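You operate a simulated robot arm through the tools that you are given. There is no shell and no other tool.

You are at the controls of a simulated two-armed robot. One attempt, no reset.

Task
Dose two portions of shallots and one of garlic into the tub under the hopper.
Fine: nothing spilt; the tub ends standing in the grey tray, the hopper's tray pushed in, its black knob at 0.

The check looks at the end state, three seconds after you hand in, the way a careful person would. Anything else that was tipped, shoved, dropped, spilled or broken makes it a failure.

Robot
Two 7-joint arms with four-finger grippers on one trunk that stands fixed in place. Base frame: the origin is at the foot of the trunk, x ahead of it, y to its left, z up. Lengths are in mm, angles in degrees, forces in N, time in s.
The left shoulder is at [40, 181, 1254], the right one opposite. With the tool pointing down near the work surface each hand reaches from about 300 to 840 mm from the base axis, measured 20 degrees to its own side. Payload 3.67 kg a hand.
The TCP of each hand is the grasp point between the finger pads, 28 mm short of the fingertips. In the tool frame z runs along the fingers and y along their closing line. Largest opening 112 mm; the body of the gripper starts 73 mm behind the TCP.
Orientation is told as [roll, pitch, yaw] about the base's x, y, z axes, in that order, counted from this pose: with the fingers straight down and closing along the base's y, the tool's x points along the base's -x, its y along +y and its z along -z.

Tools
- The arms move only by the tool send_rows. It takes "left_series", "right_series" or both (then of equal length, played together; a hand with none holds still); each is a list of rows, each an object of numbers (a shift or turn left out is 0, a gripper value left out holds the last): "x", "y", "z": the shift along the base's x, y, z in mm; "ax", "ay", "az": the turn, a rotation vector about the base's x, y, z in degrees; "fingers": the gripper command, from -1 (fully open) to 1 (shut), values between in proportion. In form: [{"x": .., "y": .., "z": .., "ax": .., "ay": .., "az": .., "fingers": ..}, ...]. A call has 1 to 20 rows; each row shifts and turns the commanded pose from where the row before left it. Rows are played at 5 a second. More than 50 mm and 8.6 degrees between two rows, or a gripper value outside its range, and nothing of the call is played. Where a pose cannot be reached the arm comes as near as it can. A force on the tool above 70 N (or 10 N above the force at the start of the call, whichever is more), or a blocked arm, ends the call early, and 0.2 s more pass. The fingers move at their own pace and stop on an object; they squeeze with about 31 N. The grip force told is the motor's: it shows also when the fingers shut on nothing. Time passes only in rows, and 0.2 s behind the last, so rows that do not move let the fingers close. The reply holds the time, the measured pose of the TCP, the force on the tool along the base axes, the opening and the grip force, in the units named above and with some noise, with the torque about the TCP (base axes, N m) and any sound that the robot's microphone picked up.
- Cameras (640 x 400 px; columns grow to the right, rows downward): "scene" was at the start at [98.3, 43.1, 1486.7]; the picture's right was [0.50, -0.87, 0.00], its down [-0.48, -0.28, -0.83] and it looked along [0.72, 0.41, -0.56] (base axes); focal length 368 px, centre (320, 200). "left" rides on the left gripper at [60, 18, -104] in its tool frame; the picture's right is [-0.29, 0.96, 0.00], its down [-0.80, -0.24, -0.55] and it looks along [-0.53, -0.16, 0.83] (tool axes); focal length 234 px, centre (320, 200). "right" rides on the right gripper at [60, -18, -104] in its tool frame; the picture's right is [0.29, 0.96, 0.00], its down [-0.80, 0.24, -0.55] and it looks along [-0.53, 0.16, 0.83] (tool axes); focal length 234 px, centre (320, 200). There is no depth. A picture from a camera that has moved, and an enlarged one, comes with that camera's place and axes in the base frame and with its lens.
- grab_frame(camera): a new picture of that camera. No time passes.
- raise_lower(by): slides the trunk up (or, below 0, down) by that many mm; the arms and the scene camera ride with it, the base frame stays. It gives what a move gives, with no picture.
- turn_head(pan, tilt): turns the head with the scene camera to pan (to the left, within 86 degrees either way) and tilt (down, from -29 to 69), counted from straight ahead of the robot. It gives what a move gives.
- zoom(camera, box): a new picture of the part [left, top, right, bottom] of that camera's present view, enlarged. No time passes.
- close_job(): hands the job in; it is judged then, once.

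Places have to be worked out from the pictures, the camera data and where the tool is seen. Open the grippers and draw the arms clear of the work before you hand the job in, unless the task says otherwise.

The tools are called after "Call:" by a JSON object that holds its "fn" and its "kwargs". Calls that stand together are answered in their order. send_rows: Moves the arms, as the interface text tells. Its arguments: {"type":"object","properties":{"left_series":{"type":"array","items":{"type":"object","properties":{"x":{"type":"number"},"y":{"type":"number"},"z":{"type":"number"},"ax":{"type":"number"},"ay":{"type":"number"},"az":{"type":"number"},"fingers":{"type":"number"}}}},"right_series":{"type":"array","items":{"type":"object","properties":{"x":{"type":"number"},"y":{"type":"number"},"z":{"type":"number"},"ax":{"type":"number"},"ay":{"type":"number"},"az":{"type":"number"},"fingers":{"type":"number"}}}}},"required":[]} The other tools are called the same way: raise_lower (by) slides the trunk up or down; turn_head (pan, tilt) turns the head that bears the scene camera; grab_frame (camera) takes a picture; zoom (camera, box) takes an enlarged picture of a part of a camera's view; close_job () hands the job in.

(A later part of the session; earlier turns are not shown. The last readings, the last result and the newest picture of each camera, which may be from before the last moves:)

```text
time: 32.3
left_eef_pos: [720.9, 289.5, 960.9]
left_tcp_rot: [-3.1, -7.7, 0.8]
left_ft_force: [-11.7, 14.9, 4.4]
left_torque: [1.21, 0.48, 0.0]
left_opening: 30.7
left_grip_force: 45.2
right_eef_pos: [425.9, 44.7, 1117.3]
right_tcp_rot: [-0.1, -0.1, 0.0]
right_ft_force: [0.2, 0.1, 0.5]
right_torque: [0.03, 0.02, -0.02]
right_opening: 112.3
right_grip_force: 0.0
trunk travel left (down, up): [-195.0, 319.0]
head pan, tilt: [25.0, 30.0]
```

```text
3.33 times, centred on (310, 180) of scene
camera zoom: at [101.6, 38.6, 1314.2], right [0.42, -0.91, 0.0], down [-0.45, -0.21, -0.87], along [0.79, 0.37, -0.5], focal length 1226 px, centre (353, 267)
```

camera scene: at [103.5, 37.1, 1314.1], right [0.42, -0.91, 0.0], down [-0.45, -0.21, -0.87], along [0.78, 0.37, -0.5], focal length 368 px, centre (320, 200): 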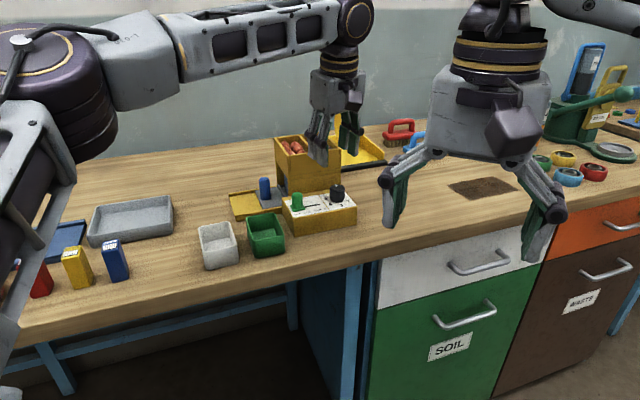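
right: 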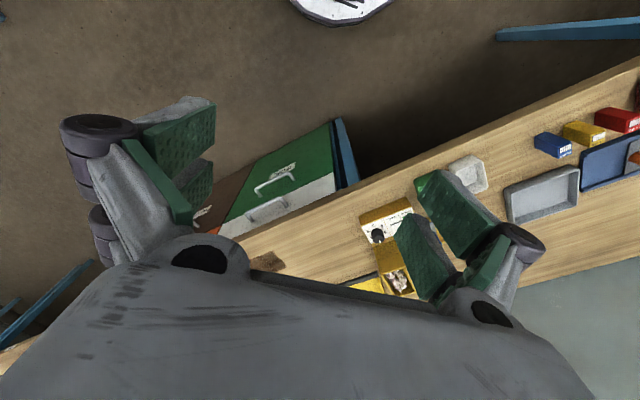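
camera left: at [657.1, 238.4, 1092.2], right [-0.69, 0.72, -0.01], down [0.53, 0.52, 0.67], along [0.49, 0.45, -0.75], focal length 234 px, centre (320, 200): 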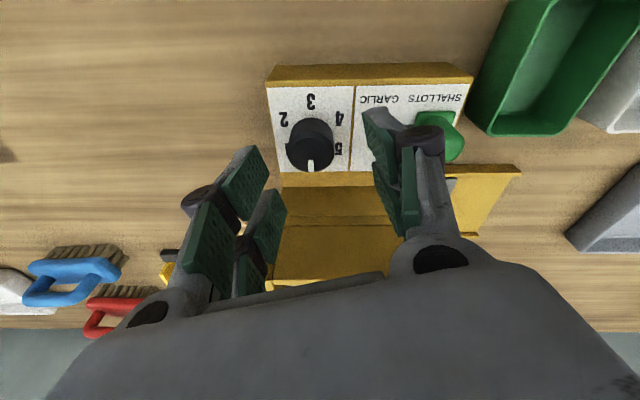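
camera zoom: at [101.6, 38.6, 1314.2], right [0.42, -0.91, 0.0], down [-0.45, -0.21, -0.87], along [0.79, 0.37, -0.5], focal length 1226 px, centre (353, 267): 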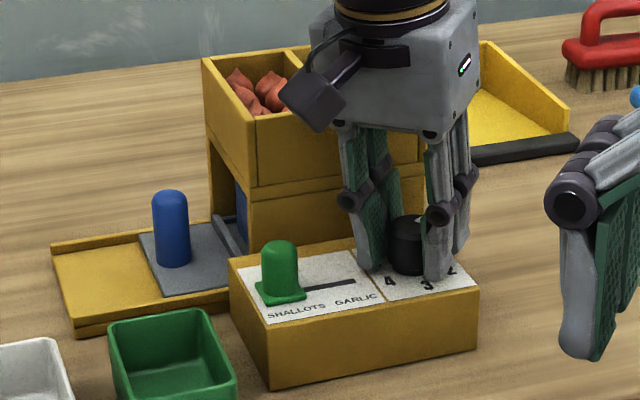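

The knob has reached label 1, still without a sound. I wait a moment to see whether anything is dispensed before doing more.

Call:
{"fn": "send_rows", "kwargs": {"left_series": [{}, {}, {}, {}, {}, {}, {}, {}]}}

Call:
{"fn": "zoom", "kwargs": {"camera": "scene", "box": [240, 120, 380, 240]}}

```text
time: 34.1
left_eef_pos: [720.1, 289.8, 961.5]
left_tcp_rot: [-3.2, -7.7, 0.8]
left_ft_force: [-9.2, 18.6, 7.7]
left_torque: [1.14, 0.31, 0.02]
left_opening: 30.8
left_grip_force: 45.0
right_eef_pos: [425.9, 45.6, 1116.6]
right_tcp_rot: [-0.1, 0.0, 0.0]
right_ft_force: [-0.2, -0.6, -0.4]
right_torque: [0.0, -0.03, 0.0]
right_opening: 112.0
right_grip_force: 0.1
trunk travel left (down, up): [-195.0, 319.0]
head pan, tilt: [25.0, 30.0]
```

```text
3.33 times, centred on (310, 180) of scene
camera zoom: at [101.6, 39.1, 1314.2], right [0.42, -0.91, 0.0], down [-0.45, -0.21, -0.87], along [0.79, 0.37, -0.5], focal length 1226 px, centre (353, 267)
```

zoom: 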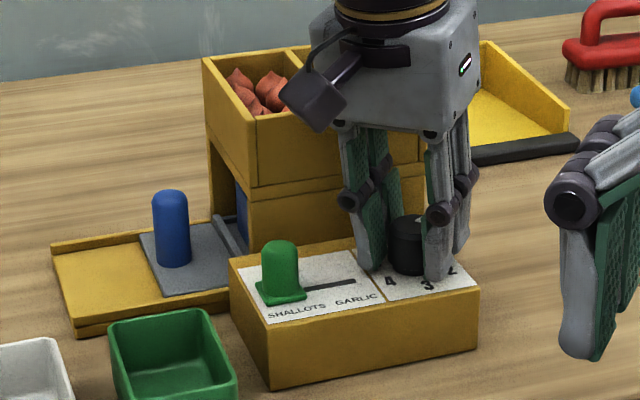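

Nothing has dropped visibly. I release the knob at 1 to see whether it stays there and whether releasing triggers anything.

Call:
{"fn": "send_rows", "kwargs": {"left_series": [{"fingers": -0.07}, {}, {}, {}]}}

Call:
{"fn": "zoom", "kwargs": {"camera": "left", "box": [220, 50, 480, 240]}}

Call:
{"fn": "zoom", "kwargs": {"camera": "scene", "box": [240, 120, 380, 240]}}

```text
time: 35.1
left_eef_pos: [721.6, 287.8, 960.6]
left_tcp_rot: [-2.9, -7.6, 0.7]
left_ft_force: [0.2, -0.4, 0.4]
left_torque: [-0.06, 0.02, -0.03]
left_opening: 59.8
left_grip_force: 0.0
right_eef_pos: [426.8, 41.4, 1116.6]
right_tcp_rot: [0.1, 0.0, -0.1]
right_ft_force: [0.3, 0.3, 1.2]
right_torque: [-0.01, -0.02, 0.01]
right_opening: 112.0
right_grip_force: 0.0
trunk travel left (down, up): [-195.0, 319.0]
head pan, tilt: [25.0, 30.0]
```

```text
2.11 times, centred on (350, 145) of left
camera zoom: at [648.3, 310.6, 1054.9], right [0.28, 0.96, -0.01], down [0.72, -0.2, 0.67], along [0.64, -0.2, -0.75], focal length 493 px, centre (257, 316)
```

zoom: 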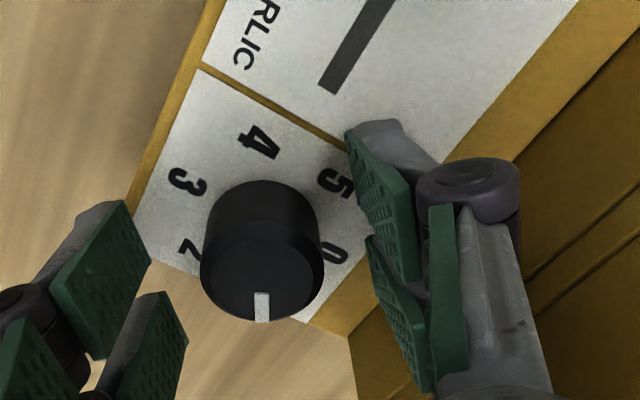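

```text
3.33 times, centred on (310, 180) of scene
camera zoom: at [103.3, 37.2, 1314.0], right [0.42, -0.91, 0.0], down [-0.45, -0.21, -0.87], along [0.78, 0.37, -0.5], focal length 1226 px, centre (353, 267)
```

zoom: 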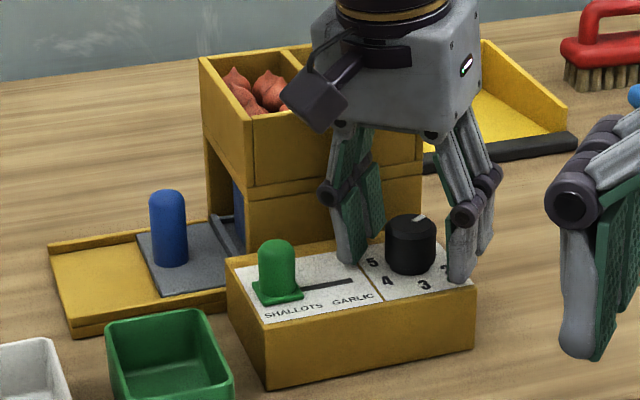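

The knob stays at 1 and nothing has fallen, so dosing is probably triggered later (tray push or return to 0). I'll swing the open hand back around the knob, ready to grip again for the step to 2.

Call:
{"fn": "send_rows", "kwargs": {"left_series": [{"az": 7.5}, {"az": 7.5}, {"az": 7.5}, {"az": 7.5}, {"az": 7.5}, {"az": 7.5}, {"az": 7.5}, {"az": 7.5}, {}, {"fingers": 1}, {}, {}, {}]}}

Call:
{"fn": "zoom", "kwargs": {"camera": "left", "box": [220, 50, 480, 240]}}

```text
time: 37.9
left_eef_pos: [721.1, 288.1, 960.8]
left_tcp_rot: [-2.9, -7.6, 60.8]
left_ft_force: [-7.0, 2.9, -0.2]
left_torque: [0.13, 0.36, 0.02]
left_opening: 31.3
left_grip_force: 44.9
right_eef_pos: [424.9, 42.6, 1117.6]
right_tcp_rot: [0.0, 0.0, 0.0]
right_ft_force: [-0.4, 0.0, 0.4]
right_torque: [0.02, 0.0, -0.03]
right_opening: 112.0
right_grip_force: 0.0
trunk travel left (down, up): [-195.0, 319.0]
head pan, tilt: [25.0, 30.0]
```

```text
2.11 times, centred on (350, 145) of left
camera zoom: at [664.4, 237.1, 1055.0], right [-0.69, 0.72, -0.01], down [0.53, 0.52, 0.67], along [0.49, 0.45, -0.75], focal length 493 px, centre (257, 316)
```

zoom: 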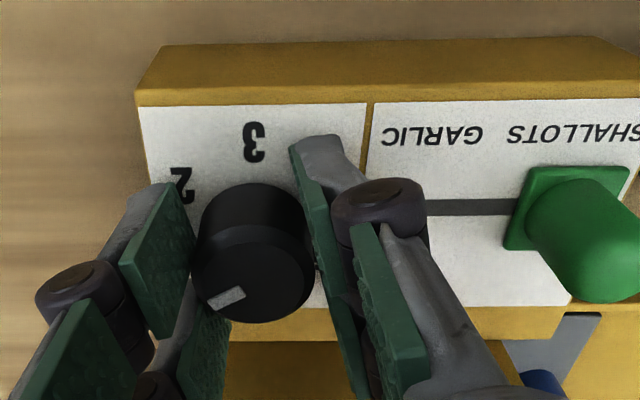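

The mark now points to 1 as expected and I have a fresh grip. I turn another 60° clockwise to 2.

Call:
{"fn": "send_rows", "kwargs": {"left_series": [{"az": -5}, {"az": -5}, {"az": -5}, {"az": -5}, {"az": -5}, {"az": -5}, {"az": -5}, {"az": -5}, {"az": -5}, {"az": -5}, {"az": -5}, {"az": -5}, {}, {"fingers": -0.07}, {}, {}]}}

Call:
{"fn": "zoom", "kwargs": {"camera": "left", "box": [220, 50, 480, 240]}}

Call:
{"fn": "zoom", "kwargs": {"camera": "scene", "box": [240, 120, 380, 240]}}

```text
time: 41.3
left_eef_pos: [723.8, 287.8, 960.5]
left_tcp_rot: [-3.1, -7.6, 0.8]
left_ft_force: [0.9, -0.3, 0.3]
left_torque: [0.02, 0.01, 0.0]
left_opening: 59.9
left_grip_force: 0.0
right_eef_pos: [426.5, 43.4, 1115.8]
right_tcp_rot: [0.1, 0.0, 0.0]
right_ft_force: [0.1, 0.2, 0.2]
right_torque: [0.0, 0.02, -0.01]
right_opening: 112.0
right_grip_force: 0.0
trunk travel left (down, up): [-195.0, 319.0]
head pan, tilt: [25.0, 30.0]
```

```text
2.11 times, centred on (350, 145) of left
camera zoom: at [649.0, 310.8, 1055.4], right [0.28, 0.96, -0.01], down [0.72, -0.2, 0.67], along [0.64, -0.2, -0.75], focal length 493 px, centre (257, 316)
```

zoom: 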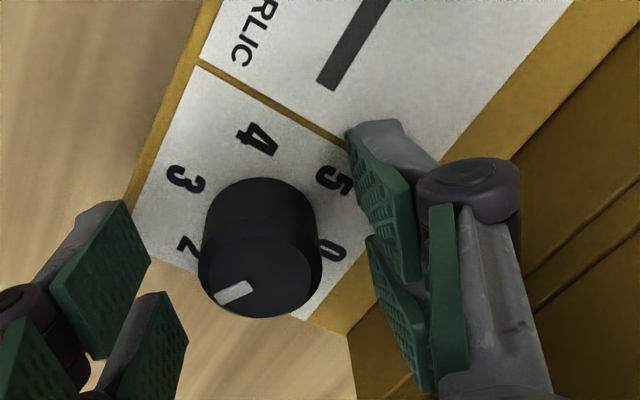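

```text
3.33 times, centred on (310, 180) of scene
camera zoom: at [103.7, 36.5, 1314.0], right [0.42, -0.91, 0.0], down [-0.45, -0.21, -0.87], along [0.78, 0.37, -0.5], focal length 1226 px, centre (353, 267)
```

zoom: 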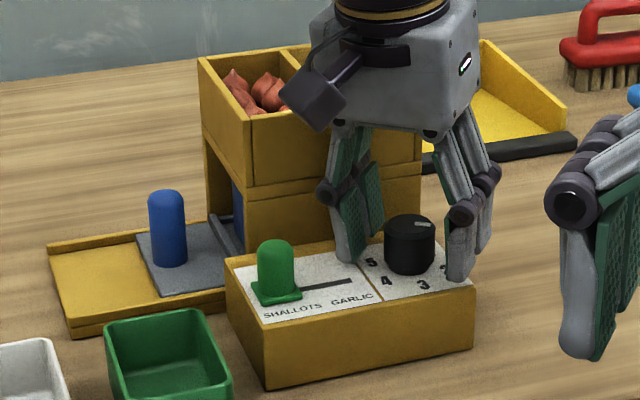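

I'll check the mark's exact angle at the 2 position with a stronger enlargement.

Call:
{"fn": "zoom", "kwargs": {"camera": "left", "box": [280, 110, 380, 190]}}

Call:
{"fn": "zoom", "kwargs": {"camera": "scene", "box": [305, 165, 355, 215]}}

```text
5.00 times, centred on (330, 150) of left
camera zoom: at [649.0, 310.8, 1055.4], right [0.28, 0.96, -0.01], down [0.72, -0.2, 0.67], along [0.64, -0.2, -0.75], focal length 1171 px, centre (270, 450)
```

zoom: 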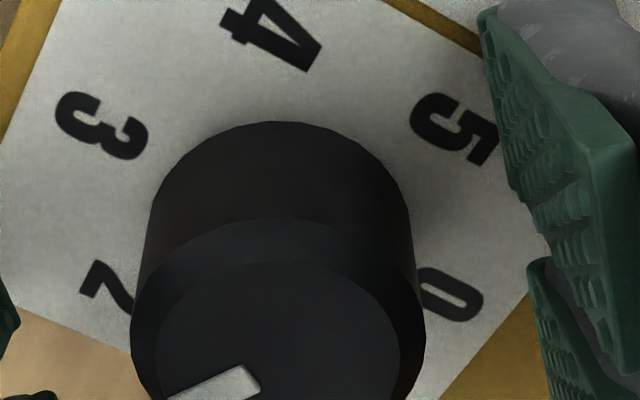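

```text
8.00 times, centred on (330, 190) of scene
camera zoom: at [103.7, 36.5, 1314.0], right [0.42, -0.91, 0.0], down [-0.45, -0.21, -0.87], along [0.78, 0.37, -0.5], focal length 2941 px, centre (240, 280)
```

zoom: 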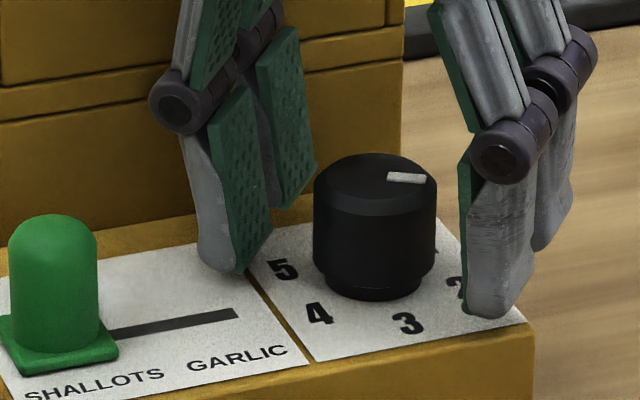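

The mark now points to 2. I lift clear of the knob and bring the hand round to the rail side, re-orienting to yaw −45° with a 35° tilt so the fingers can straddle the blue peg with the closing line across the rail.

Call:
{"fn": "send_rows", "kwargs": {"left_series": [{"z": 20}, {"z": 20}, {"x": -10, "z": 20}, {"x": -15, "z": 20}, {"x": -20, "y": 10, "z": 20, "ax": 2.97, "ay": 7.54}, {"x": -6, "y": 37.7, "z": 3.3, "az": -7.65}, {"x": -6, "y": 37.7, "z": 3.3, "az": -7.65}, {"x": -6, "y": 37.7, "z": 3.3, "az": -7.65}, {"x": -6, "y": 37.7, "z": 3.3, "az": -7.65}, {"x": -6, "y": 37.7, "z": 3.3, "az": -7.65}, {"x": -6, "y": 37.7, "z": 3.3, "az": -7.65}, {"ax": -4.95, "ay": -4.95}, {"ax": -4.95, "ay": -4.95}, {"ax": -4.95, "ay": -4.95}, {"ax": -4.95, "ay": -4.95}, {"ax": -4.95, "ay": -4.95}, {}]}}

Call:
{"fn": "grab_frame", "kwargs": {"camera": "left"}}

Call:
{"fn": "grab_frame", "kwargs": {"camera": "scene"}}

```text
time: 44.9
left_eef_pos: [641.8, 524.6, 1080.9]
left_tcp_rot: [0.3, -35.1, -45.6]
left_ft_force: [-0.1, 0.0, -0.9]
left_torque: [-0.02, 0.0, 0.02]
left_opening: 59.7
left_grip_force: 0.0
right_eef_pos: [428.0, 42.7, 1116.8]
right_tcp_rot: [0.2, 0.0, 0.0]
right_ft_force: [0.3, -0.5, 0.4]
right_torque: [0.01, -0.01, 0.04]
right_opening: 112.3
right_grip_force: 0.0
trunk travel left (down, up): [-195.0, 319.0]
head pan, tilt: [25.0, 30.0]
```

```text
taken
camera left: at [577.4, 614.4, 1131.3], right [0.85, 0.51, 0.17], down [0.06, -0.41, 0.91], along [0.53, -0.76, -0.38], focal length 234 px, centre (320, 200)
```

left: 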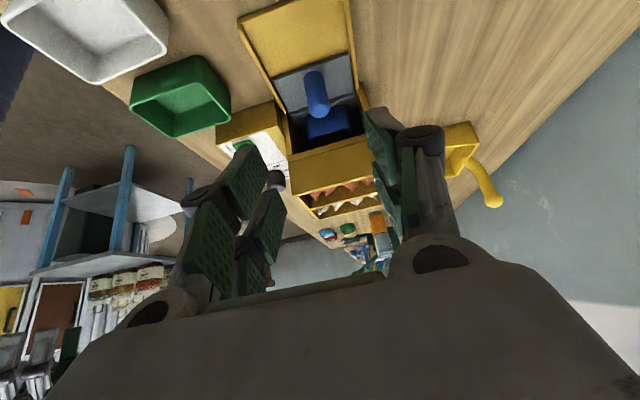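

```text
taken
camera scene: at [103.7, 36.5, 1314.0], right [0.42, -0.91, 0.0], down [-0.45, -0.21, -0.87], along [0.78, 0.37, -0.5], focal length 368 px, centre (320, 200)
```

scene: 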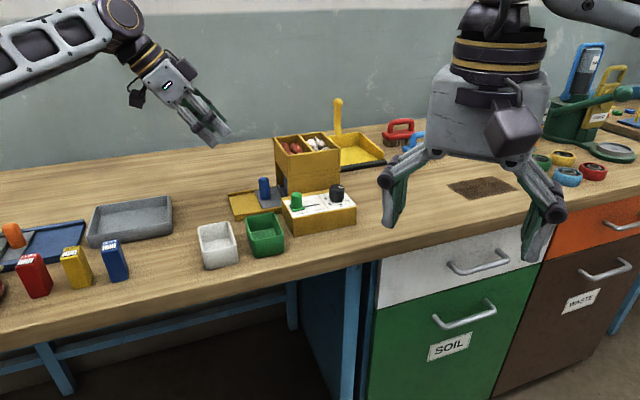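

Call:
{"fn": "zoom", "kwargs": {"camera": "left", "box": [220, 0, 400, 200]}}

Call:
{"fn": "zoom", "kwargs": {"camera": "scene", "box": [200, 120, 380, 270]}}

```text
2.00 times, centred on (310, 100) of left
camera zoom: at [577.4, 614.4, 1131.3], right [0.85, 0.51, 0.17], down [0.06, -0.41, 0.91], along [0.53, -0.76, -0.38], focal length 468 px, centre (340, 400)
```

zoom: 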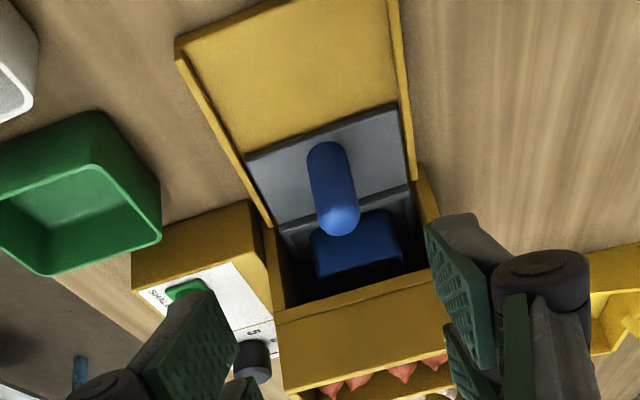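

```text
2.67 times, centred on (290, 195) of scene
camera zoom: at [103.7, 36.5, 1314.0], right [0.42, -0.91, 0.0], down [-0.45, -0.21, -0.87], along [0.78, 0.37, -0.5], focal length 980 px, centre (400, 213)
```

zoom: 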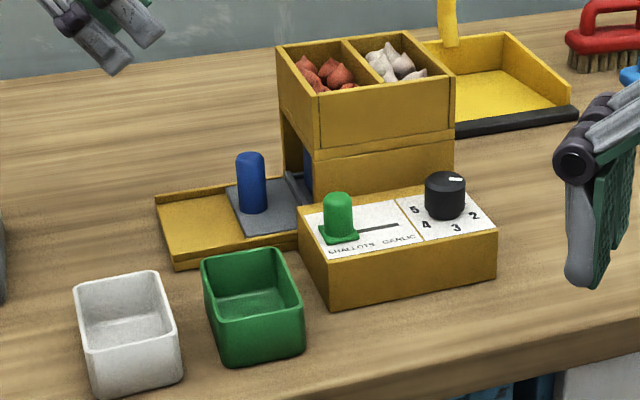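

The peg top triangulates to (709, 456, 945) again. I narrow the fingers to 44 mm and go to a point 60 mm short of the peg along the tool axis.

Call:
{"fn": "send_rows", "kwargs": {"left_series": [{"x": 14.3, "y": -14.7, "z": -33.3, "fingers": 0.214}, {"x": 14.3, "y": -14.7, "z": -33.3}, {"x": 14.2, "y": -14.8, "z": -33.3}, {}]}}

Call:
{"fn": "grab_frame", "kwargs": {"camera": "left"}}

Call:
{"fn": "zoom", "kwargs": {"camera": "scene", "box": [200, 120, 380, 270]}}

```text
time: 45.9
left_eef_pos: [684.9, 481.4, 982.6]
left_tcp_rot: [0.2, -35.1, -45.4]
left_ft_force: [-0.5, 0.9, 0.2]
left_torque: [0.01, -0.01, 0.02]
left_opening: 43.9
left_grip_force: 0.1
right_eef_pos: [427.5, 42.6, 1116.5]
right_tcp_rot: [0.0, 0.0, 0.0]
right_ft_force: [0.5, -0.9, 1.2]
right_torque: [0.03, -0.01, -0.01]
right_opening: 111.8
right_grip_force: 0.1
trunk travel left (down, up): [-195.0, 319.0]
head pan, tilt: [25.0, 30.0]
```

```text
taken
camera left: at [620.6, 571.3, 1032.4], right [0.85, 0.51, 0.17], down [0.06, -0.41, 0.91], along [0.53, -0.76, -0.38], focal length 234 px, centre (320, 200)
```

left: 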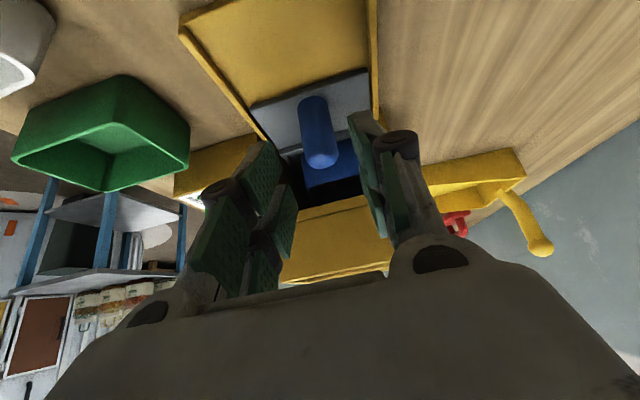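

```text
2.67 times, centred on (290, 195) of scene
camera zoom: at [102.7, 37.1, 1314.1], right [0.42, -0.91, 0.0], down [-0.45, -0.21, -0.87], along [0.79, 0.37, -0.5], focal length 980 px, centre (400, 213)
```

zoom: 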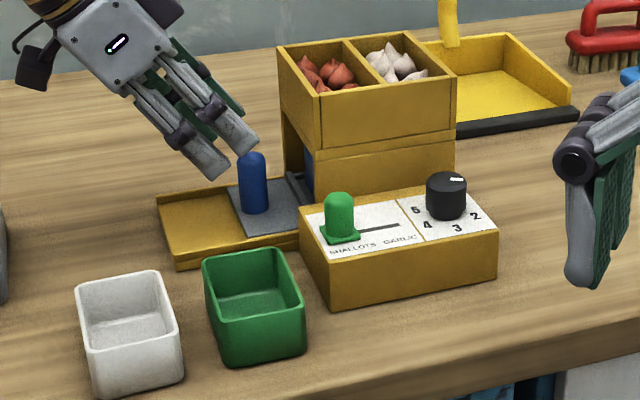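

The fingers straddle the peg's line with less than 1 mm lateral offset by the numbers. I advance 60 mm along the tool axis onto the peg.

Call:
{"fn": "send_rows", "kwargs": {"left_series": [{"x": 8.1, "y": -8.3, "z": -16.4}, {"x": 8.1, "y": -8.3, "z": -16.4}, {"x": 8.0, "y": -8.4, "z": -16.4}, {}]}}

Call:
{"fn": "zoom", "kwargs": {"camera": "left", "box": [200, 40, 440, 240]}}

Call:
{"fn": "zoom", "kwargs": {"camera": "scene", "box": [200, 120, 340, 240]}}

```text
time: 46.9
left_eef_pos: [709.7, 454.1, 935.4]
left_tcp_rot: [0.2, -35.2, -45.5]
left_ft_force: [-1.8, 1.5, 9.4]
left_torque: [-0.05, 0.23, -0.03]
left_opening: 44.5
left_grip_force: 0.2
right_eef_pos: [426.3, 42.9, 1116.3]
right_tcp_rot: [0.1, -0.1, 0.0]
right_ft_force: [-1.0, 0.0, 0.1]
right_torque: [-0.04, -0.01, 0.02]
right_opening: 112.1
right_grip_force: 0.1
trunk travel left (down, up): [-195.0, 319.0]
head pan, tilt: [25.0, 30.0]
```

```text
2.00 times, centred on (320, 140) of left
camera zoom: at [643.6, 545.6, 984.5], right [0.85, 0.51, 0.17], down [0.06, -0.41, 0.91], along [0.53, -0.76, -0.37], focal length 468 px, centre (320, 320)
```

zoom: 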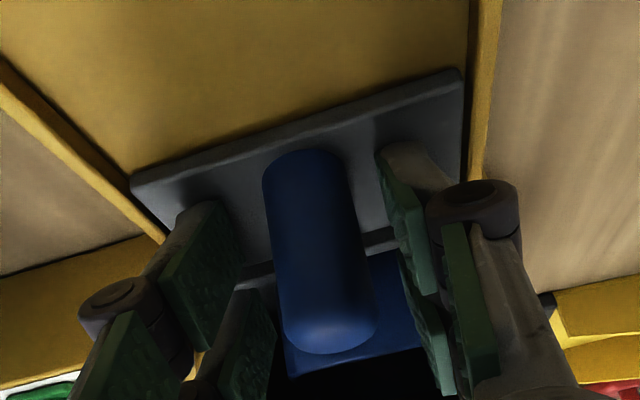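

```text
3.33 times, centred on (270, 180) of scene
camera zoom: at [102.3, 36.7, 1314.2], right [0.42, -0.91, 0.0], down [-0.45, -0.21, -0.87], along [0.79, 0.37, -0.5], focal length 1226 px, centre (487, 267)
```

zoom: 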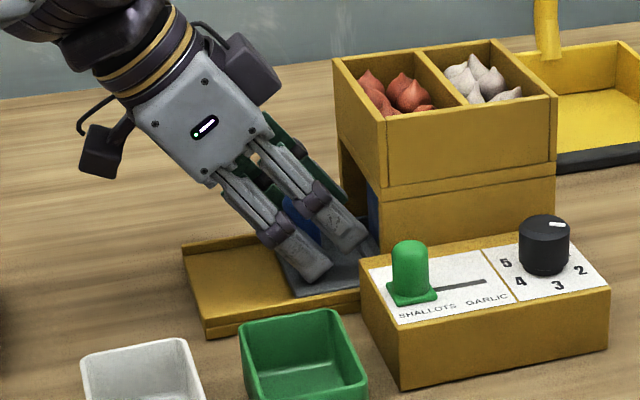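

The tool feels 9 N upward, so the fingertips are touching the slider plate (top about z 906). I raise 5 mm and then close on the peg.

Call:
{"fn": "send_rows", "kwargs": {"left_series": [{"z": 5}, {}, {"fingers": 1}, {}, {}, {}]}}

Call:
{"fn": "zoom", "kwargs": {"camera": "left", "box": [200, 40, 440, 240]}}

```text
time: 48.3
left_eef_pos: [709.6, 456.4, 936.6]
left_tcp_rot: [0.2, -35.1, -45.4]
left_ft_force: [8.1, 7.6, 0.1]
left_torque: [0.57, -0.05, 0.06]
left_opening: 23.1
left_grip_force: 45.3
right_eef_pos: [427.9, 43.3, 1116.1]
right_tcp_rot: [0.0, 0.0, 0.0]
right_ft_force: [-0.7, -0.4, 0.6]
right_torque: [-0.01, 0.03, 0.03]
right_opening: 112.1
right_grip_force: 0.2
trunk travel left (down, up): [-195.0, 319.0]
head pan, tilt: [25.0, 30.0]
```

```text
2.00 times, centred on (320, 140) of left
camera zoom: at [645.1, 546.9, 986.6], right [0.85, 0.51, 0.17], down [0.06, -0.41, 0.91], along [0.53, -0.76, -0.38], focal length 468 px, centre (320, 320)
```

zoom: 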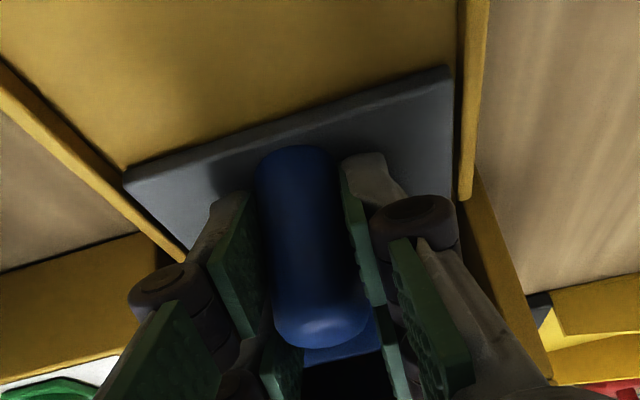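

The peg is held (opening 23 mm). I pull gently outward along the rail, 20 mm first, watching the force and that the housing stays put.

Call:
{"fn": "send_rows", "kwargs": {"left_series": [{"x": -3.5, "y": 3.5}, {"x": -3.5, "y": 3.5}, {"x": -3.5, "y": 3.5}, {"x": -3.5, "y": 3.5}, {}]}}

Call:
{"fn": "zoom", "kwargs": {"camera": "scene", "box": [200, 120, 380, 270]}}

Call:
{"fn": "zoom", "kwargs": {"camera": "left", "box": [200, 40, 440, 240]}}

```text
time: 49.5
left_eef_pos: [696.5, 471.2, 936.3]
left_tcp_rot: [0.3, -35.1, -45.4]
left_ft_force: [11.1, 11.5, 3.4]
left_torque: [0.45, -0.3, -0.04]
left_opening: 23.1
left_grip_force: 45.1
right_eef_pos: [427.3, 43.4, 1116.0]
right_tcp_rot: [0.0, 0.1, 0.0]
right_ft_force: [-0.6, 0.2, 0.0]
right_torque: [0.01, 0.0, 0.01]
right_opening: 112.0
right_grip_force: 0.0
trunk travel left (down, up): [-195.0, 319.0]
head pan, tilt: [25.0, 30.0]
```

```text
2.67 times, centred on (290, 195) of scene
camera zoom: at [104.5, 38.3, 1313.9], right [0.42, -0.91, 0.0], down [-0.45, -0.21, -0.87], along [0.78, 0.37, -0.5], focal length 980 px, centre (400, 213)
```

zoom: 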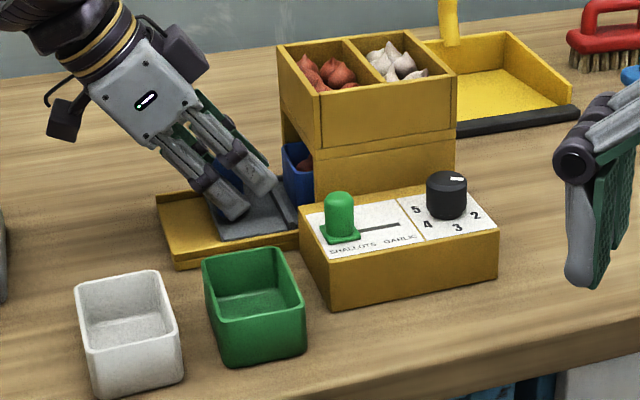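

```text
2.00 times, centred on (320, 140) of left
camera zoom: at [631.2, 561.0, 986.6], right [0.85, 0.51, 0.17], down [0.06, -0.41, 0.91], along [0.53, -0.76, -0.38], focal length 468 px, centre (320, 320)
```

zoom: 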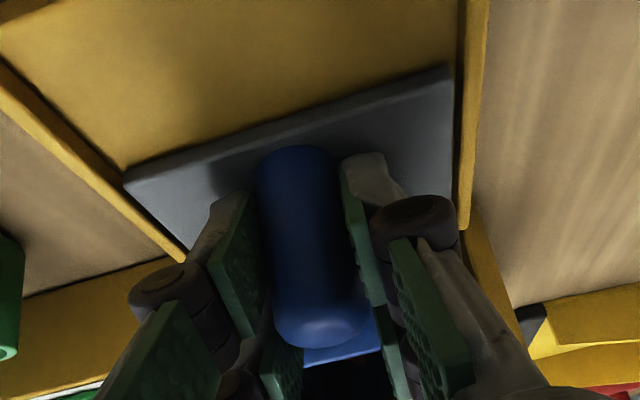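

The tray slides out and the housing stays put. The tub seems to contain something reddish already, so I look closer.

Call:
{"fn": "zoom", "kwargs": {"camera": "scene", "box": [265, 150, 325, 200]}}

Call:
{"fn": "zoom", "kwargs": {"camera": "scene", "box": [265, 125, 345, 185]}}

```text
8.00 times, centred on (295, 175) of scene
camera zoom: at [104.5, 38.3, 1313.9], right [0.42, -0.91, 0.0], down [-0.45, -0.21, -0.87], along [0.78, 0.37, -0.5], focal length 2941 px, centre (520, 400)
```

zoom: 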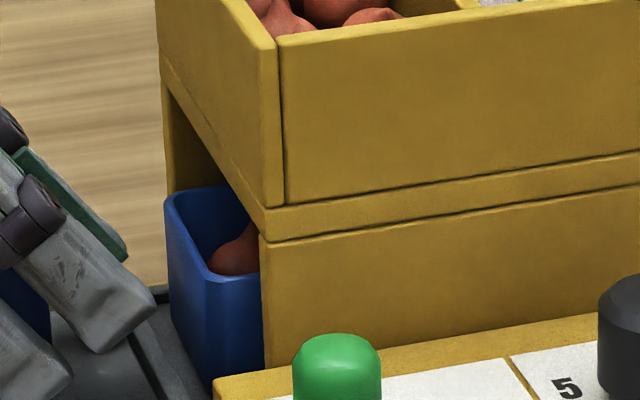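

```text
6.67 times, centred on (305, 155) of scene
camera zoom: at [104.5, 38.3, 1313.9], right [0.42, -0.91, 0.0], down [-0.45, -0.21, -0.87], along [0.78, 0.37, -0.5], focal length 2451 px, centre (420, 500)
```

zoom: 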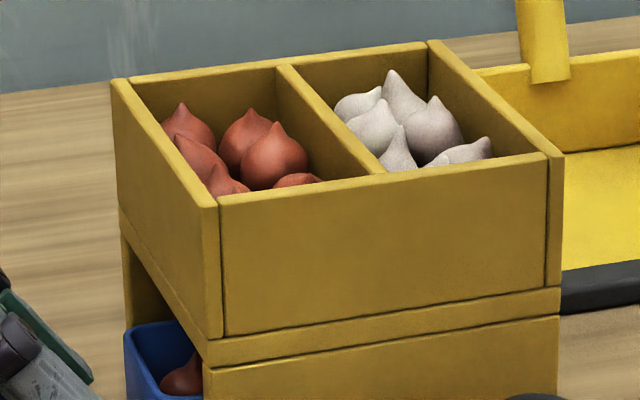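

A shallot lies in the tub, so dosing has happened already (by the knob or by the pull). I pull further, 20 mm, to see the contents without any spill risk.

Call:
{"fn": "send_rows", "kwargs": {"left_series": [{"x": -3.5, "y": 3.5}, {"x": -3.5, "y": 3.5}, {"x": -3.5, "y": 3.5}, {"x": -3.5, "y": 3.5}, {}]}}

Call:
{"fn": "zoom", "kwargs": {"camera": "scene", "box": [210, 130, 330, 220]}}

```text
time: 50.7
left_eef_pos: [681.6, 484.6, 935.8]
left_tcp_rot: [0.2, -35.2, -45.4]
left_ft_force: [15.8, 15.9, 7.3]
left_torque: [0.52, -0.59, -0.03]
left_opening: 22.9
left_grip_force: 44.8
right_eef_pos: [427.6, 43.9, 1116.3]
right_tcp_rot: [0.1, 0.1, 0.0]
right_ft_force: [-0.1, 0.0, 0.5]
right_torque: [0.02, 0.05, 0.02]
right_opening: 111.8
right_grip_force: 0.1
trunk travel left (down, up): [-195.0, 319.0]
head pan, tilt: [25.0, 30.0]
```

```text
4.44 times, centred on (270, 175) of scene
camera zoom: at [104.7, 38.6, 1313.9], right [0.42, -0.91, 0.0], down [-0.45, -0.21, -0.87], along [0.78, 0.37, -0.5], focal length 1634 px, centre (542, 311)
```

zoom: 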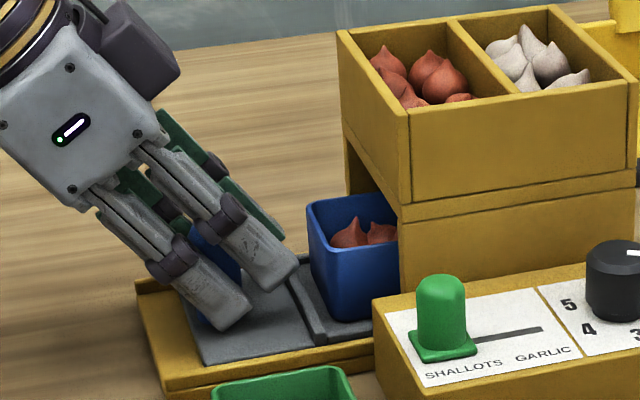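

Two shallots are now visible in the tub. The side force has grown to 22 N across the rail, so I continue with a slight correction for the next 20 mm.

Call:
{"fn": "send_rows", "kwargs": {"left_series": [{"x": -3.1, "y": 3.9}, {"x": -3.1, "y": 3.9}, {"x": -3.1, "y": 3.9}, {"x": -3.1, "y": 3.9}, {}]}}

Call:
{"fn": "zoom", "kwargs": {"camera": "scene", "box": [210, 130, 330, 220]}}

Call:
{"fn": "grab_frame", "kwargs": {"camera": "left"}}

```text
time: 51.9
left_eef_pos: [669.6, 497.8, 935.6]
left_tcp_rot: [0.0, -35.1, -45.4]
left_ft_force: [3.9, 3.1, 3.3]
left_torque: [-0.84, -0.96, -0.08]
left_opening: 23.1
left_grip_force: 44.8
right_eef_pos: [426.9, 42.8, 1116.8]
right_tcp_rot: [0.1, 0.0, -0.1]
right_ft_force: [-0.5, 0.3, 0.0]
right_torque: [0.02, 0.0, 0.01]
right_opening: 112.0
right_grip_force: 0.0
trunk travel left (down, up): [-195.0, 319.0]
head pan, tilt: [25.0, 30.0]
```

```text
4.44 times, centred on (270, 175) of scene
camera zoom: at [103.4, 37.2, 1314.0], right [0.42, -0.91, 0.0], down [-0.45, -0.21, -0.87], along [0.78, 0.37, -0.5], focal length 1634 px, centre (542, 311)
```

zoom: 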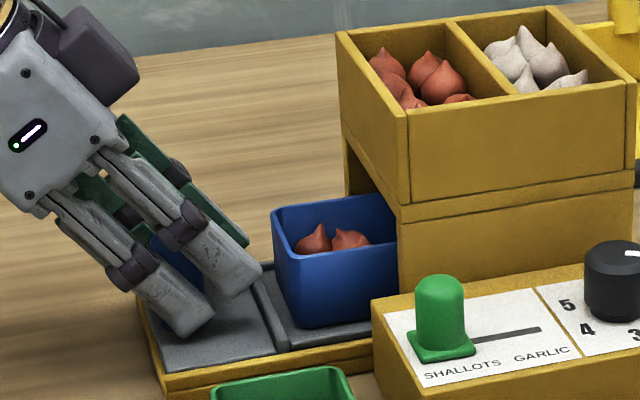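

```text
taken
camera left: at [604.4, 588.4, 986.7], right [0.85, 0.5, 0.17], down [0.06, -0.41, 0.91], along [0.53, -0.76, -0.38], focal length 234 px, centre (320, 200)
```

left: 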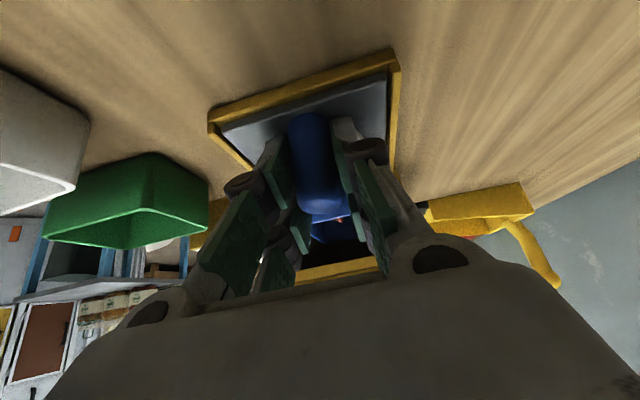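

At least two shallots are in the tub. I'll release the peg, back off along the tool axis and look from above to count the contents before deciding how the dosing is triggered.

Call:
{"fn": "send_rows", "kwargs": {"left_series": [{"fingers": 0.214}, {}, {"x": -8.1, "y": 8.2, "z": 16.4}, {"x": -8.1, "y": 8.2, "z": 16.4}, {"x": -8.1, "y": 8.2, "z": 16.4}, {"x": -8.1, "y": 8.2, "z": 16.4}, {"x": -12, "y": 4, "z": 35}, {"x": -12, "y": 4, "z": 35, "ax": 4.95, "ay": 4.95}, {"x": -12, "y": 4, "z": 35, "ax": 4.95, "ay": 4.95}, {"x": -12, "z": 35, "ax": 4.95, "ay": 4.95}, {}]}}

Call:
{"fn": "grab_frame", "kwargs": {"camera": "left"}}

Call:
{"fn": "zoom", "kwargs": {"camera": "scene", "box": [200, 120, 340, 240]}}

```text
time: 54.3
left_eef_pos: [589.7, 544.2, 1141.9]
left_tcp_rot: [0.0, -14.1, -45.4]
left_ft_force: [0.1, 0.4, -0.1]
left_torque: [-0.04, 0.0, 0.01]
left_opening: 44.2
left_grip_force: 0.1
right_eef_pos: [426.5, 43.4, 1115.7]
right_tcp_rot: [0.0, 0.0, 0.0]
right_ft_force: [0.3, 0.1, -0.5]
right_torque: [-0.07, 0.01, 0.02]
right_opening: 112.1
right_grip_force: 0.1
trunk travel left (down, up): [-195.0, 319.0]
head pan, tilt: [25.0, 30.0]
```

```text
taken
camera left: at [543.1, 616.5, 1228.0], right [0.88, 0.47, 0.07], down [0.28, -0.62, 0.73], along [0.39, -0.62, -0.68], focal length 234 px, centre (320, 200)
```

left: 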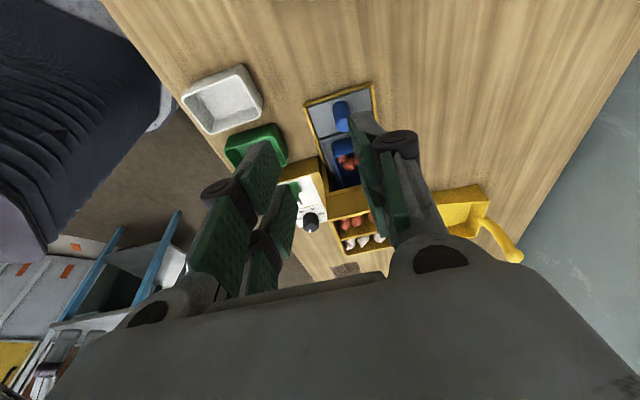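

```text
3.33 times, centred on (270, 180) of scene
camera zoom: at [103.7, 38.1, 1313.9], right [0.42, -0.91, 0.0], down [-0.45, -0.21, -0.87], along [0.78, 0.37, -0.5], focal length 1226 px, centre (487, 267)
```

zoom: 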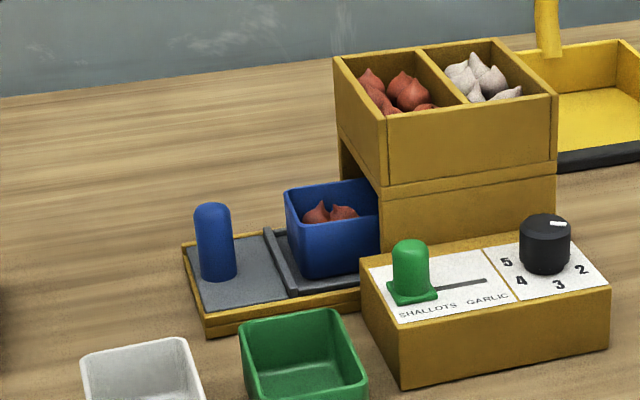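

Call:
{"fn": "zoom", "kwargs": {"camera": "left", "box": [290, 75, 410, 255]}}

Call:
{"fn": "zoom", "kwargs": {"camera": "scene", "box": [275, 165, 325, 205]}}

```text
2.22 times, centred on (350, 165) of left
camera zoom: at [543.1, 616.5, 1228.0], right [0.88, 0.47, 0.07], down [0.28, -0.62, 0.73], along [0.39, -0.62, -0.68], focal length 520 px, centre (253, 278)
```

zoom: 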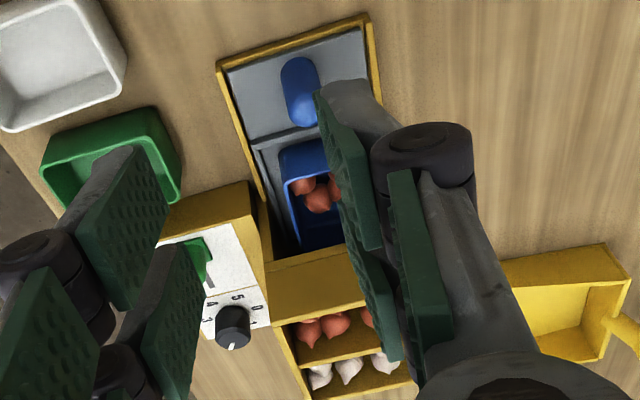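

```text
10.00 times, centred on (300, 185) of scene
camera zoom: at [103.7, 38.1, 1313.9], right [0.42, -0.91, 0.0], down [-0.45, -0.21, -0.87], along [0.78, 0.37, -0.5], focal length 3676 px, centre (520, 350)
```

zoom: 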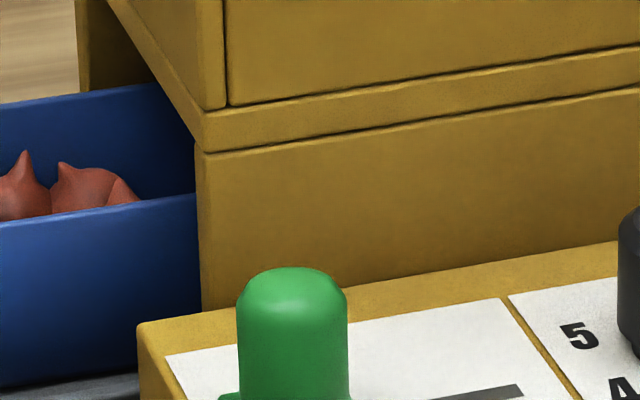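

The finger hides part of the tub; I open the fingers fully for an unobstructed view and count the pieces.

Call:
{"fn": "send_rows", "kwargs": {"left_series": [{"fingers": -1, "x": 10, "y": 5}, {"x": 10, "y": 5}, {}]}}

Call:
{"fn": "zoom", "kwargs": {"camera": "left", "box": [270, 80, 400, 240]}}

Call:
{"fn": "zoom", "kwargs": {"camera": "left", "box": [310, 110, 380, 180]}}

```text
time: 55.1
left_eef_pos: [609.1, 553.5, 1142.0]
left_tcp_rot: [0.1, -14.1, -45.4]
left_ft_force: [0.3, 0.2, -0.6]
left_torque: [-0.04, -0.02, 0.0]
left_opening: 112.1
left_grip_force: 0.2
right_eef_pos: [426.1, 42.8, 1116.0]
right_tcp_rot: [0.0, 0.0, -0.1]
right_ft_force: [-0.1, 0.1, -0.3]
right_torque: [-0.02, 0.04, -0.02]
right_opening: 111.9
right_grip_force: 0.2
trunk travel left (down, up): [-195.0, 319.0]
head pan, tilt: [25.0, 30.0]
```

```text
2.50 times, centred on (335, 160) of left
camera zoom: at [562.2, 625.8, 1228.2], right [0.88, 0.47, 0.07], down [0.28, -0.62, 0.73], along [0.39, -0.62, -0.68], focal length 585 px, centre (282, 300)
```

zoom: 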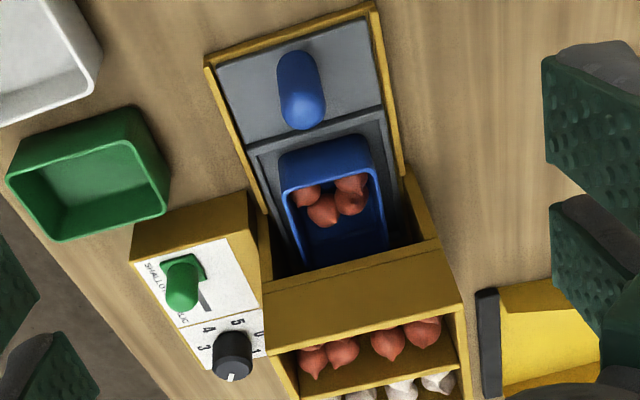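

```text
5.71 times, centred on (345, 145) of left
camera zoom: at [562.2, 625.8, 1228.2], right [0.88, 0.47, 0.07], down [0.28, -0.62, 0.73], along [0.39, -0.62, -0.68], focal length 1338 px, centre (177, 514)
```

zoom: 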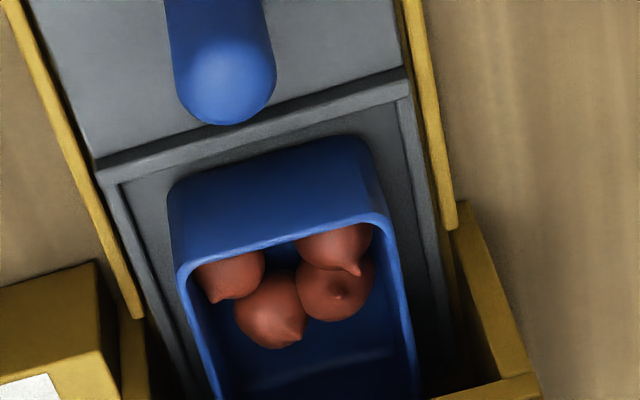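

Four shallots are visible, which fits two portions of two pieces. I want a steeper view to make sure none are hidden behind the front wall, so I move to a higher near-vertical viewpoint from the robot's side.

Call:
{"fn": "send_rows", "kwargs": {"left_series": [{"ax": 4.95, "ay": 4.95}, {"ax": 4.95, "ay": 4.95}, {"y": -12, "z": -6, "az": 7.5}, {"y": -12, "z": -6, "az": 7.5}, {"y": -12, "z": -7, "az": 7.5}, {"y": -12, "z": -7, "az": 7.5}, {"y": -12, "z": -7, "az": 7.5}, {"y": -12, "z": -7, "az": 7.5}, {"y": -12, "z": -7, "az": 7.5}, {"y": -12, "z": -7, "az": 7.5}, {"y": -12, "z": -6, "az": 7.5}, {"y": -14, "z": -6, "az": 7.5}, {}]}}

Call:
{"fn": "grab_frame", "kwargs": {"camera": "left"}}

```text
time: 57.9
left_eef_pos: [605.9, 431.4, 1076.5]
left_tcp_rot: [-0.1, -0.1, 29.7]
left_ft_force: [0.4, -0.3, -0.3]
left_torque: [-0.03, -0.02, -0.01]
left_opening: 112.0
left_grip_force: 0.0
right_eef_pos: [426.7, 44.2, 1116.3]
right_tcp_rot: [0.0, 0.0, 0.0]
right_ft_force: [-0.3, -0.3, 0.2]
right_torque: [0.02, 0.03, -0.01]
right_opening: 111.9
right_grip_force: 0.1
trunk travel left (down, up): [-195.0, 319.0]
head pan, tilt: [25.0, 30.0]
```

```text
taken
camera left: at [545.2, 417.6, 1180.0], right [-0.22, 0.97, 0.0], down [0.81, 0.19, 0.56], along [0.54, 0.12, -0.83], focal length 234 px, centre (320, 200)
```

left: 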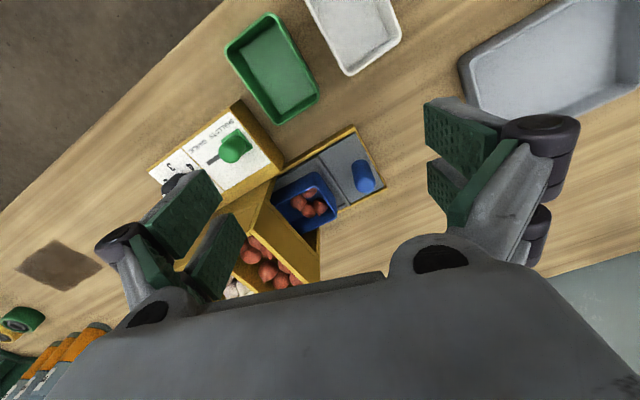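

Call:
{"fn": "zoom", "kwargs": {"camera": "left", "box": [250, 150, 400, 270]}}

Call:
{"fn": "zoom", "kwargs": {"camera": "left", "box": [260, 165, 350, 235]}}

```text
3.33 times, centred on (325, 210) of left
camera zoom: at [545.2, 417.6, 1180.0], right [-0.22, 0.97, 0.0], down [0.81, 0.19, 0.56], along [0.54, 0.12, -0.83], focal length 781 px, centre (303, 167)
```

zoom: 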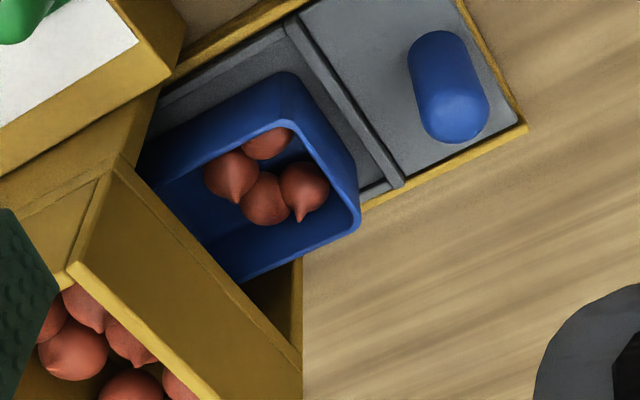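

```text
5.71 times, centred on (305, 200) of left
camera zoom: at [545.2, 417.6, 1180.0], right [-0.22, 0.97, 0.0], down [0.81, 0.19, 0.56], along [0.54, 0.12, -0.83], focal length 1338 px, centre (406, 200)
```

zoom: 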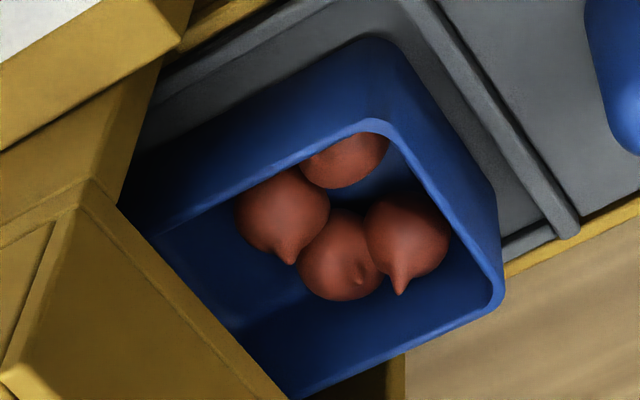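

Four shallots, consistent with two portions. Keeping the tub under the hopper for every knob move is safest, so I go back to the peg to push the tray in.

Call:
{"fn": "send_rows", "kwargs": {"left_series": [{"y": 13.4, "az": -7.5, "fingers": 0.214}, {"y": 13.4, "az": -7.5}, {"y": 13.4, "az": -7.5}, {"y": 13.4, "az": -7.5}, {"y": 13.4, "az": -7.5}, {"y": 13.4, "az": -7.5}, {"y": 13.4, "az": -7.5}, {"y": 13.4, "az": -7.5}, {"y": 13.4, "az": -7.5}, {"y": 13.4, "az": -7.5}, {"ax": -4.95, "ay": -4.95}, {"ax": -4.95, "ay": -4.95}, {"ax": -4.95, "ay": -4.95}, {"ax": -4.95, "ay": -4.95}, {"ax": -4.95, "ay": -4.95}, {"x": 12.7, "y": -14.3, "z": -31}, {"x": 12.7, "y": -14.3, "z": -31}, {"x": 12.6, "y": -14, "z": -30}, {}]}}

Call:
{"fn": "grab_frame", "kwargs": {"camera": "left"}}

Call:
{"fn": "zoom", "kwargs": {"camera": "scene", "box": [180, 120, 340, 240]}}

```text
time: 61.9
left_eef_pos: [645.8, 522.4, 984.6]
left_tcp_rot: [0.2, -35.2, -45.5]
left_ft_force: [0.2, -0.8, 0.4]
left_torque: [0.0, -0.02, 0.01]
left_opening: 44.2
left_grip_force: 0.0
right_eef_pos: [426.1, 42.5, 1116.4]
right_tcp_rot: [0.0, 0.0, 0.0]
right_ft_force: [-0.1, -0.6, 0.3]
right_torque: [0.01, -0.01, -0.01]
right_opening: 111.9
right_grip_force: 0.0
trunk travel left (down, up): [-195.0, 319.0]
head pan, tilt: [25.0, 30.0]
```

```text
taken
camera left: at [581.6, 612.1, 1035.3], right [0.85, 0.51, 0.17], down [0.06, -0.41, 0.91], along [0.53, -0.76, -0.38], focal length 234 px, centre (320, 200)
```

left: 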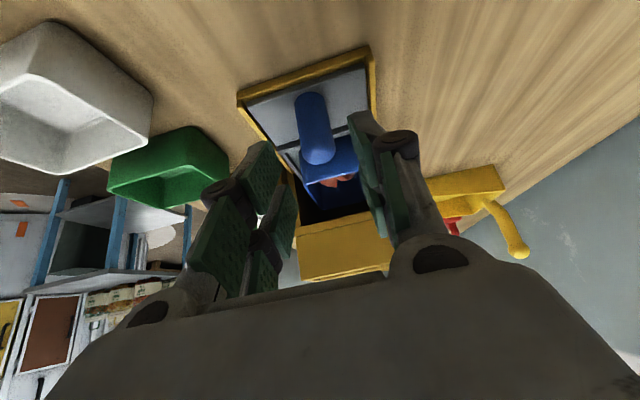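

```text
3.33 times, centred on (260, 180) of scene
camera zoom: at [102.8, 37.1, 1314.1], right [0.42, -0.91, 0.0], down [-0.45, -0.21, -0.87], along [0.78, 0.37, -0.5], focal length 1226 px, centre (520, 267)
```

zoom: 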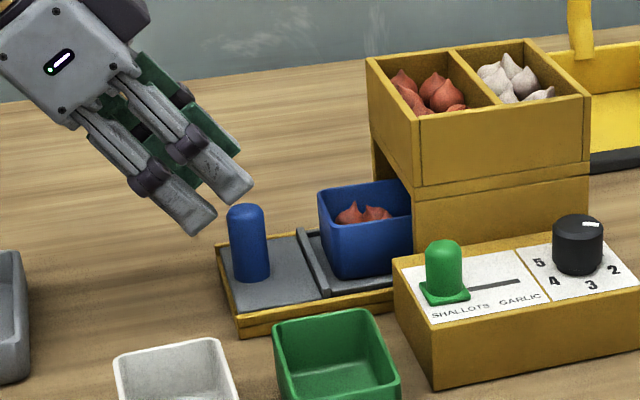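

The geometry mirrors the earlier approach. I advance onto the peg, stopping slightly higher than before, and grip it.

Call:
{"fn": "send_rows", "kwargs": {"left_series": [{"x": 7.6, "y": -8.1, "z": -15.3}, {"x": 7.6, "y": -8.1, "z": -15.3}, {"x": 7.5, "y": -8.1, "z": -15.2}, {}, {"fingers": 1}, {}, {}, {}]}}

Call:
{"fn": "zoom", "kwargs": {"camera": "left", "box": [200, 40, 440, 240]}}

```text
time: 63.7
left_eef_pos: [669.2, 495.9, 937.4]
left_tcp_rot: [0.1, -35.1, -45.4]
left_ft_force: [0.8, 0.5, 1.6]
left_torque: [-0.29, -0.28, 0.05]
left_opening: 23.3
left_grip_force: 45.1
right_eef_pos: [426.0, 42.9, 1116.8]
right_tcp_rot: [0.1, 0.0, -0.1]
right_ft_force: [-0.2, -0.1, -0.3]
right_torque: [-0.02, -0.01, 0.01]
right_opening: 112.1
right_grip_force: 0.1
trunk travel left (down, up): [-195.0, 319.0]
head pan, tilt: [25.0, 30.0]
```

```text
2.00 times, centred on (320, 140) of left
camera zoom: at [605.0, 587.2, 988.9], right [0.85, 0.51, 0.17], down [0.06, -0.41, 0.91], along [0.53, -0.76, -0.38], focal length 468 px, centre (320, 320)
```

zoom: 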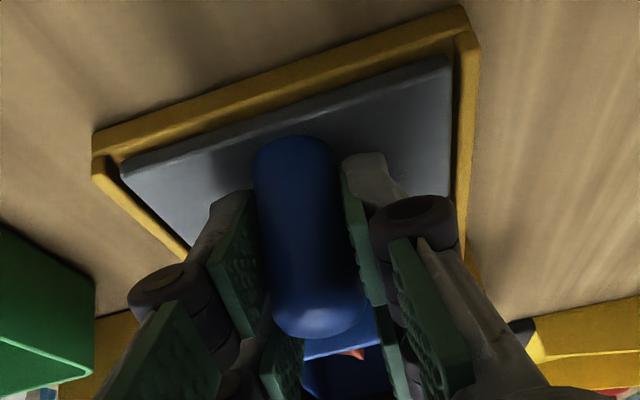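

Gripped at 23 mm again. I push the tray in smoothly along the rail, about 55 mm.

Call:
{"fn": "send_rows", "kwargs": {"left_series": [{"x": 3.55, "y": -3.52}, {"x": 3.55, "y": -3.52}, {"x": 3.55, "y": -3.52}, {"x": 3.55, "y": -3.52}, {"x": 3.55, "y": -3.52}, {"x": 3.55, "y": -3.52}, {"x": 3.55, "y": -3.52}, {"x": 3.55, "y": -3.52}, {"x": 3.55, "y": -3.52}, {"x": 3.55, "y": -3.52}, {"x": 3.55, "y": -3.52}, {}]}}

Call:
{"fn": "zoom", "kwargs": {"camera": "scene", "box": [200, 120, 340, 240]}}

```text
time: 66.3
left_eef_pos: [706.1, 457.9, 938.0]
left_tcp_rot: [0.2, -35.1, -45.5]
left_ft_force: [-1.5, -1.7, 0.7]
left_torque: [0.02, 0.18, 0.14]
left_opening: 23.2
left_grip_force: 44.8
right_eef_pos: [426.5, 42.6, 1117.0]
right_tcp_rot: [-0.1, -0.1, 0.0]
right_ft_force: [-0.6, 0.1, 0.0]
right_torque: [-0.01, 0.01, -0.01]
right_opening: 112.1
right_grip_force: 0.1
trunk travel left (down, up): [-195.0, 319.0]
head pan, tilt: [25.0, 30.0]
```

```text
3.33 times, centred on (270, 180) of scene
camera zoom: at [103.3, 36.8, 1314.1], right [0.42, -0.91, 0.0], down [-0.45, -0.21, -0.87], along [0.78, 0.37, -0.5], focal length 1226 px, centre (487, 267)
```

zoom: 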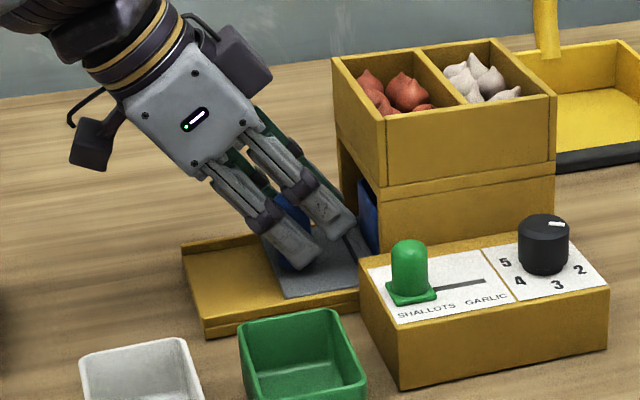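

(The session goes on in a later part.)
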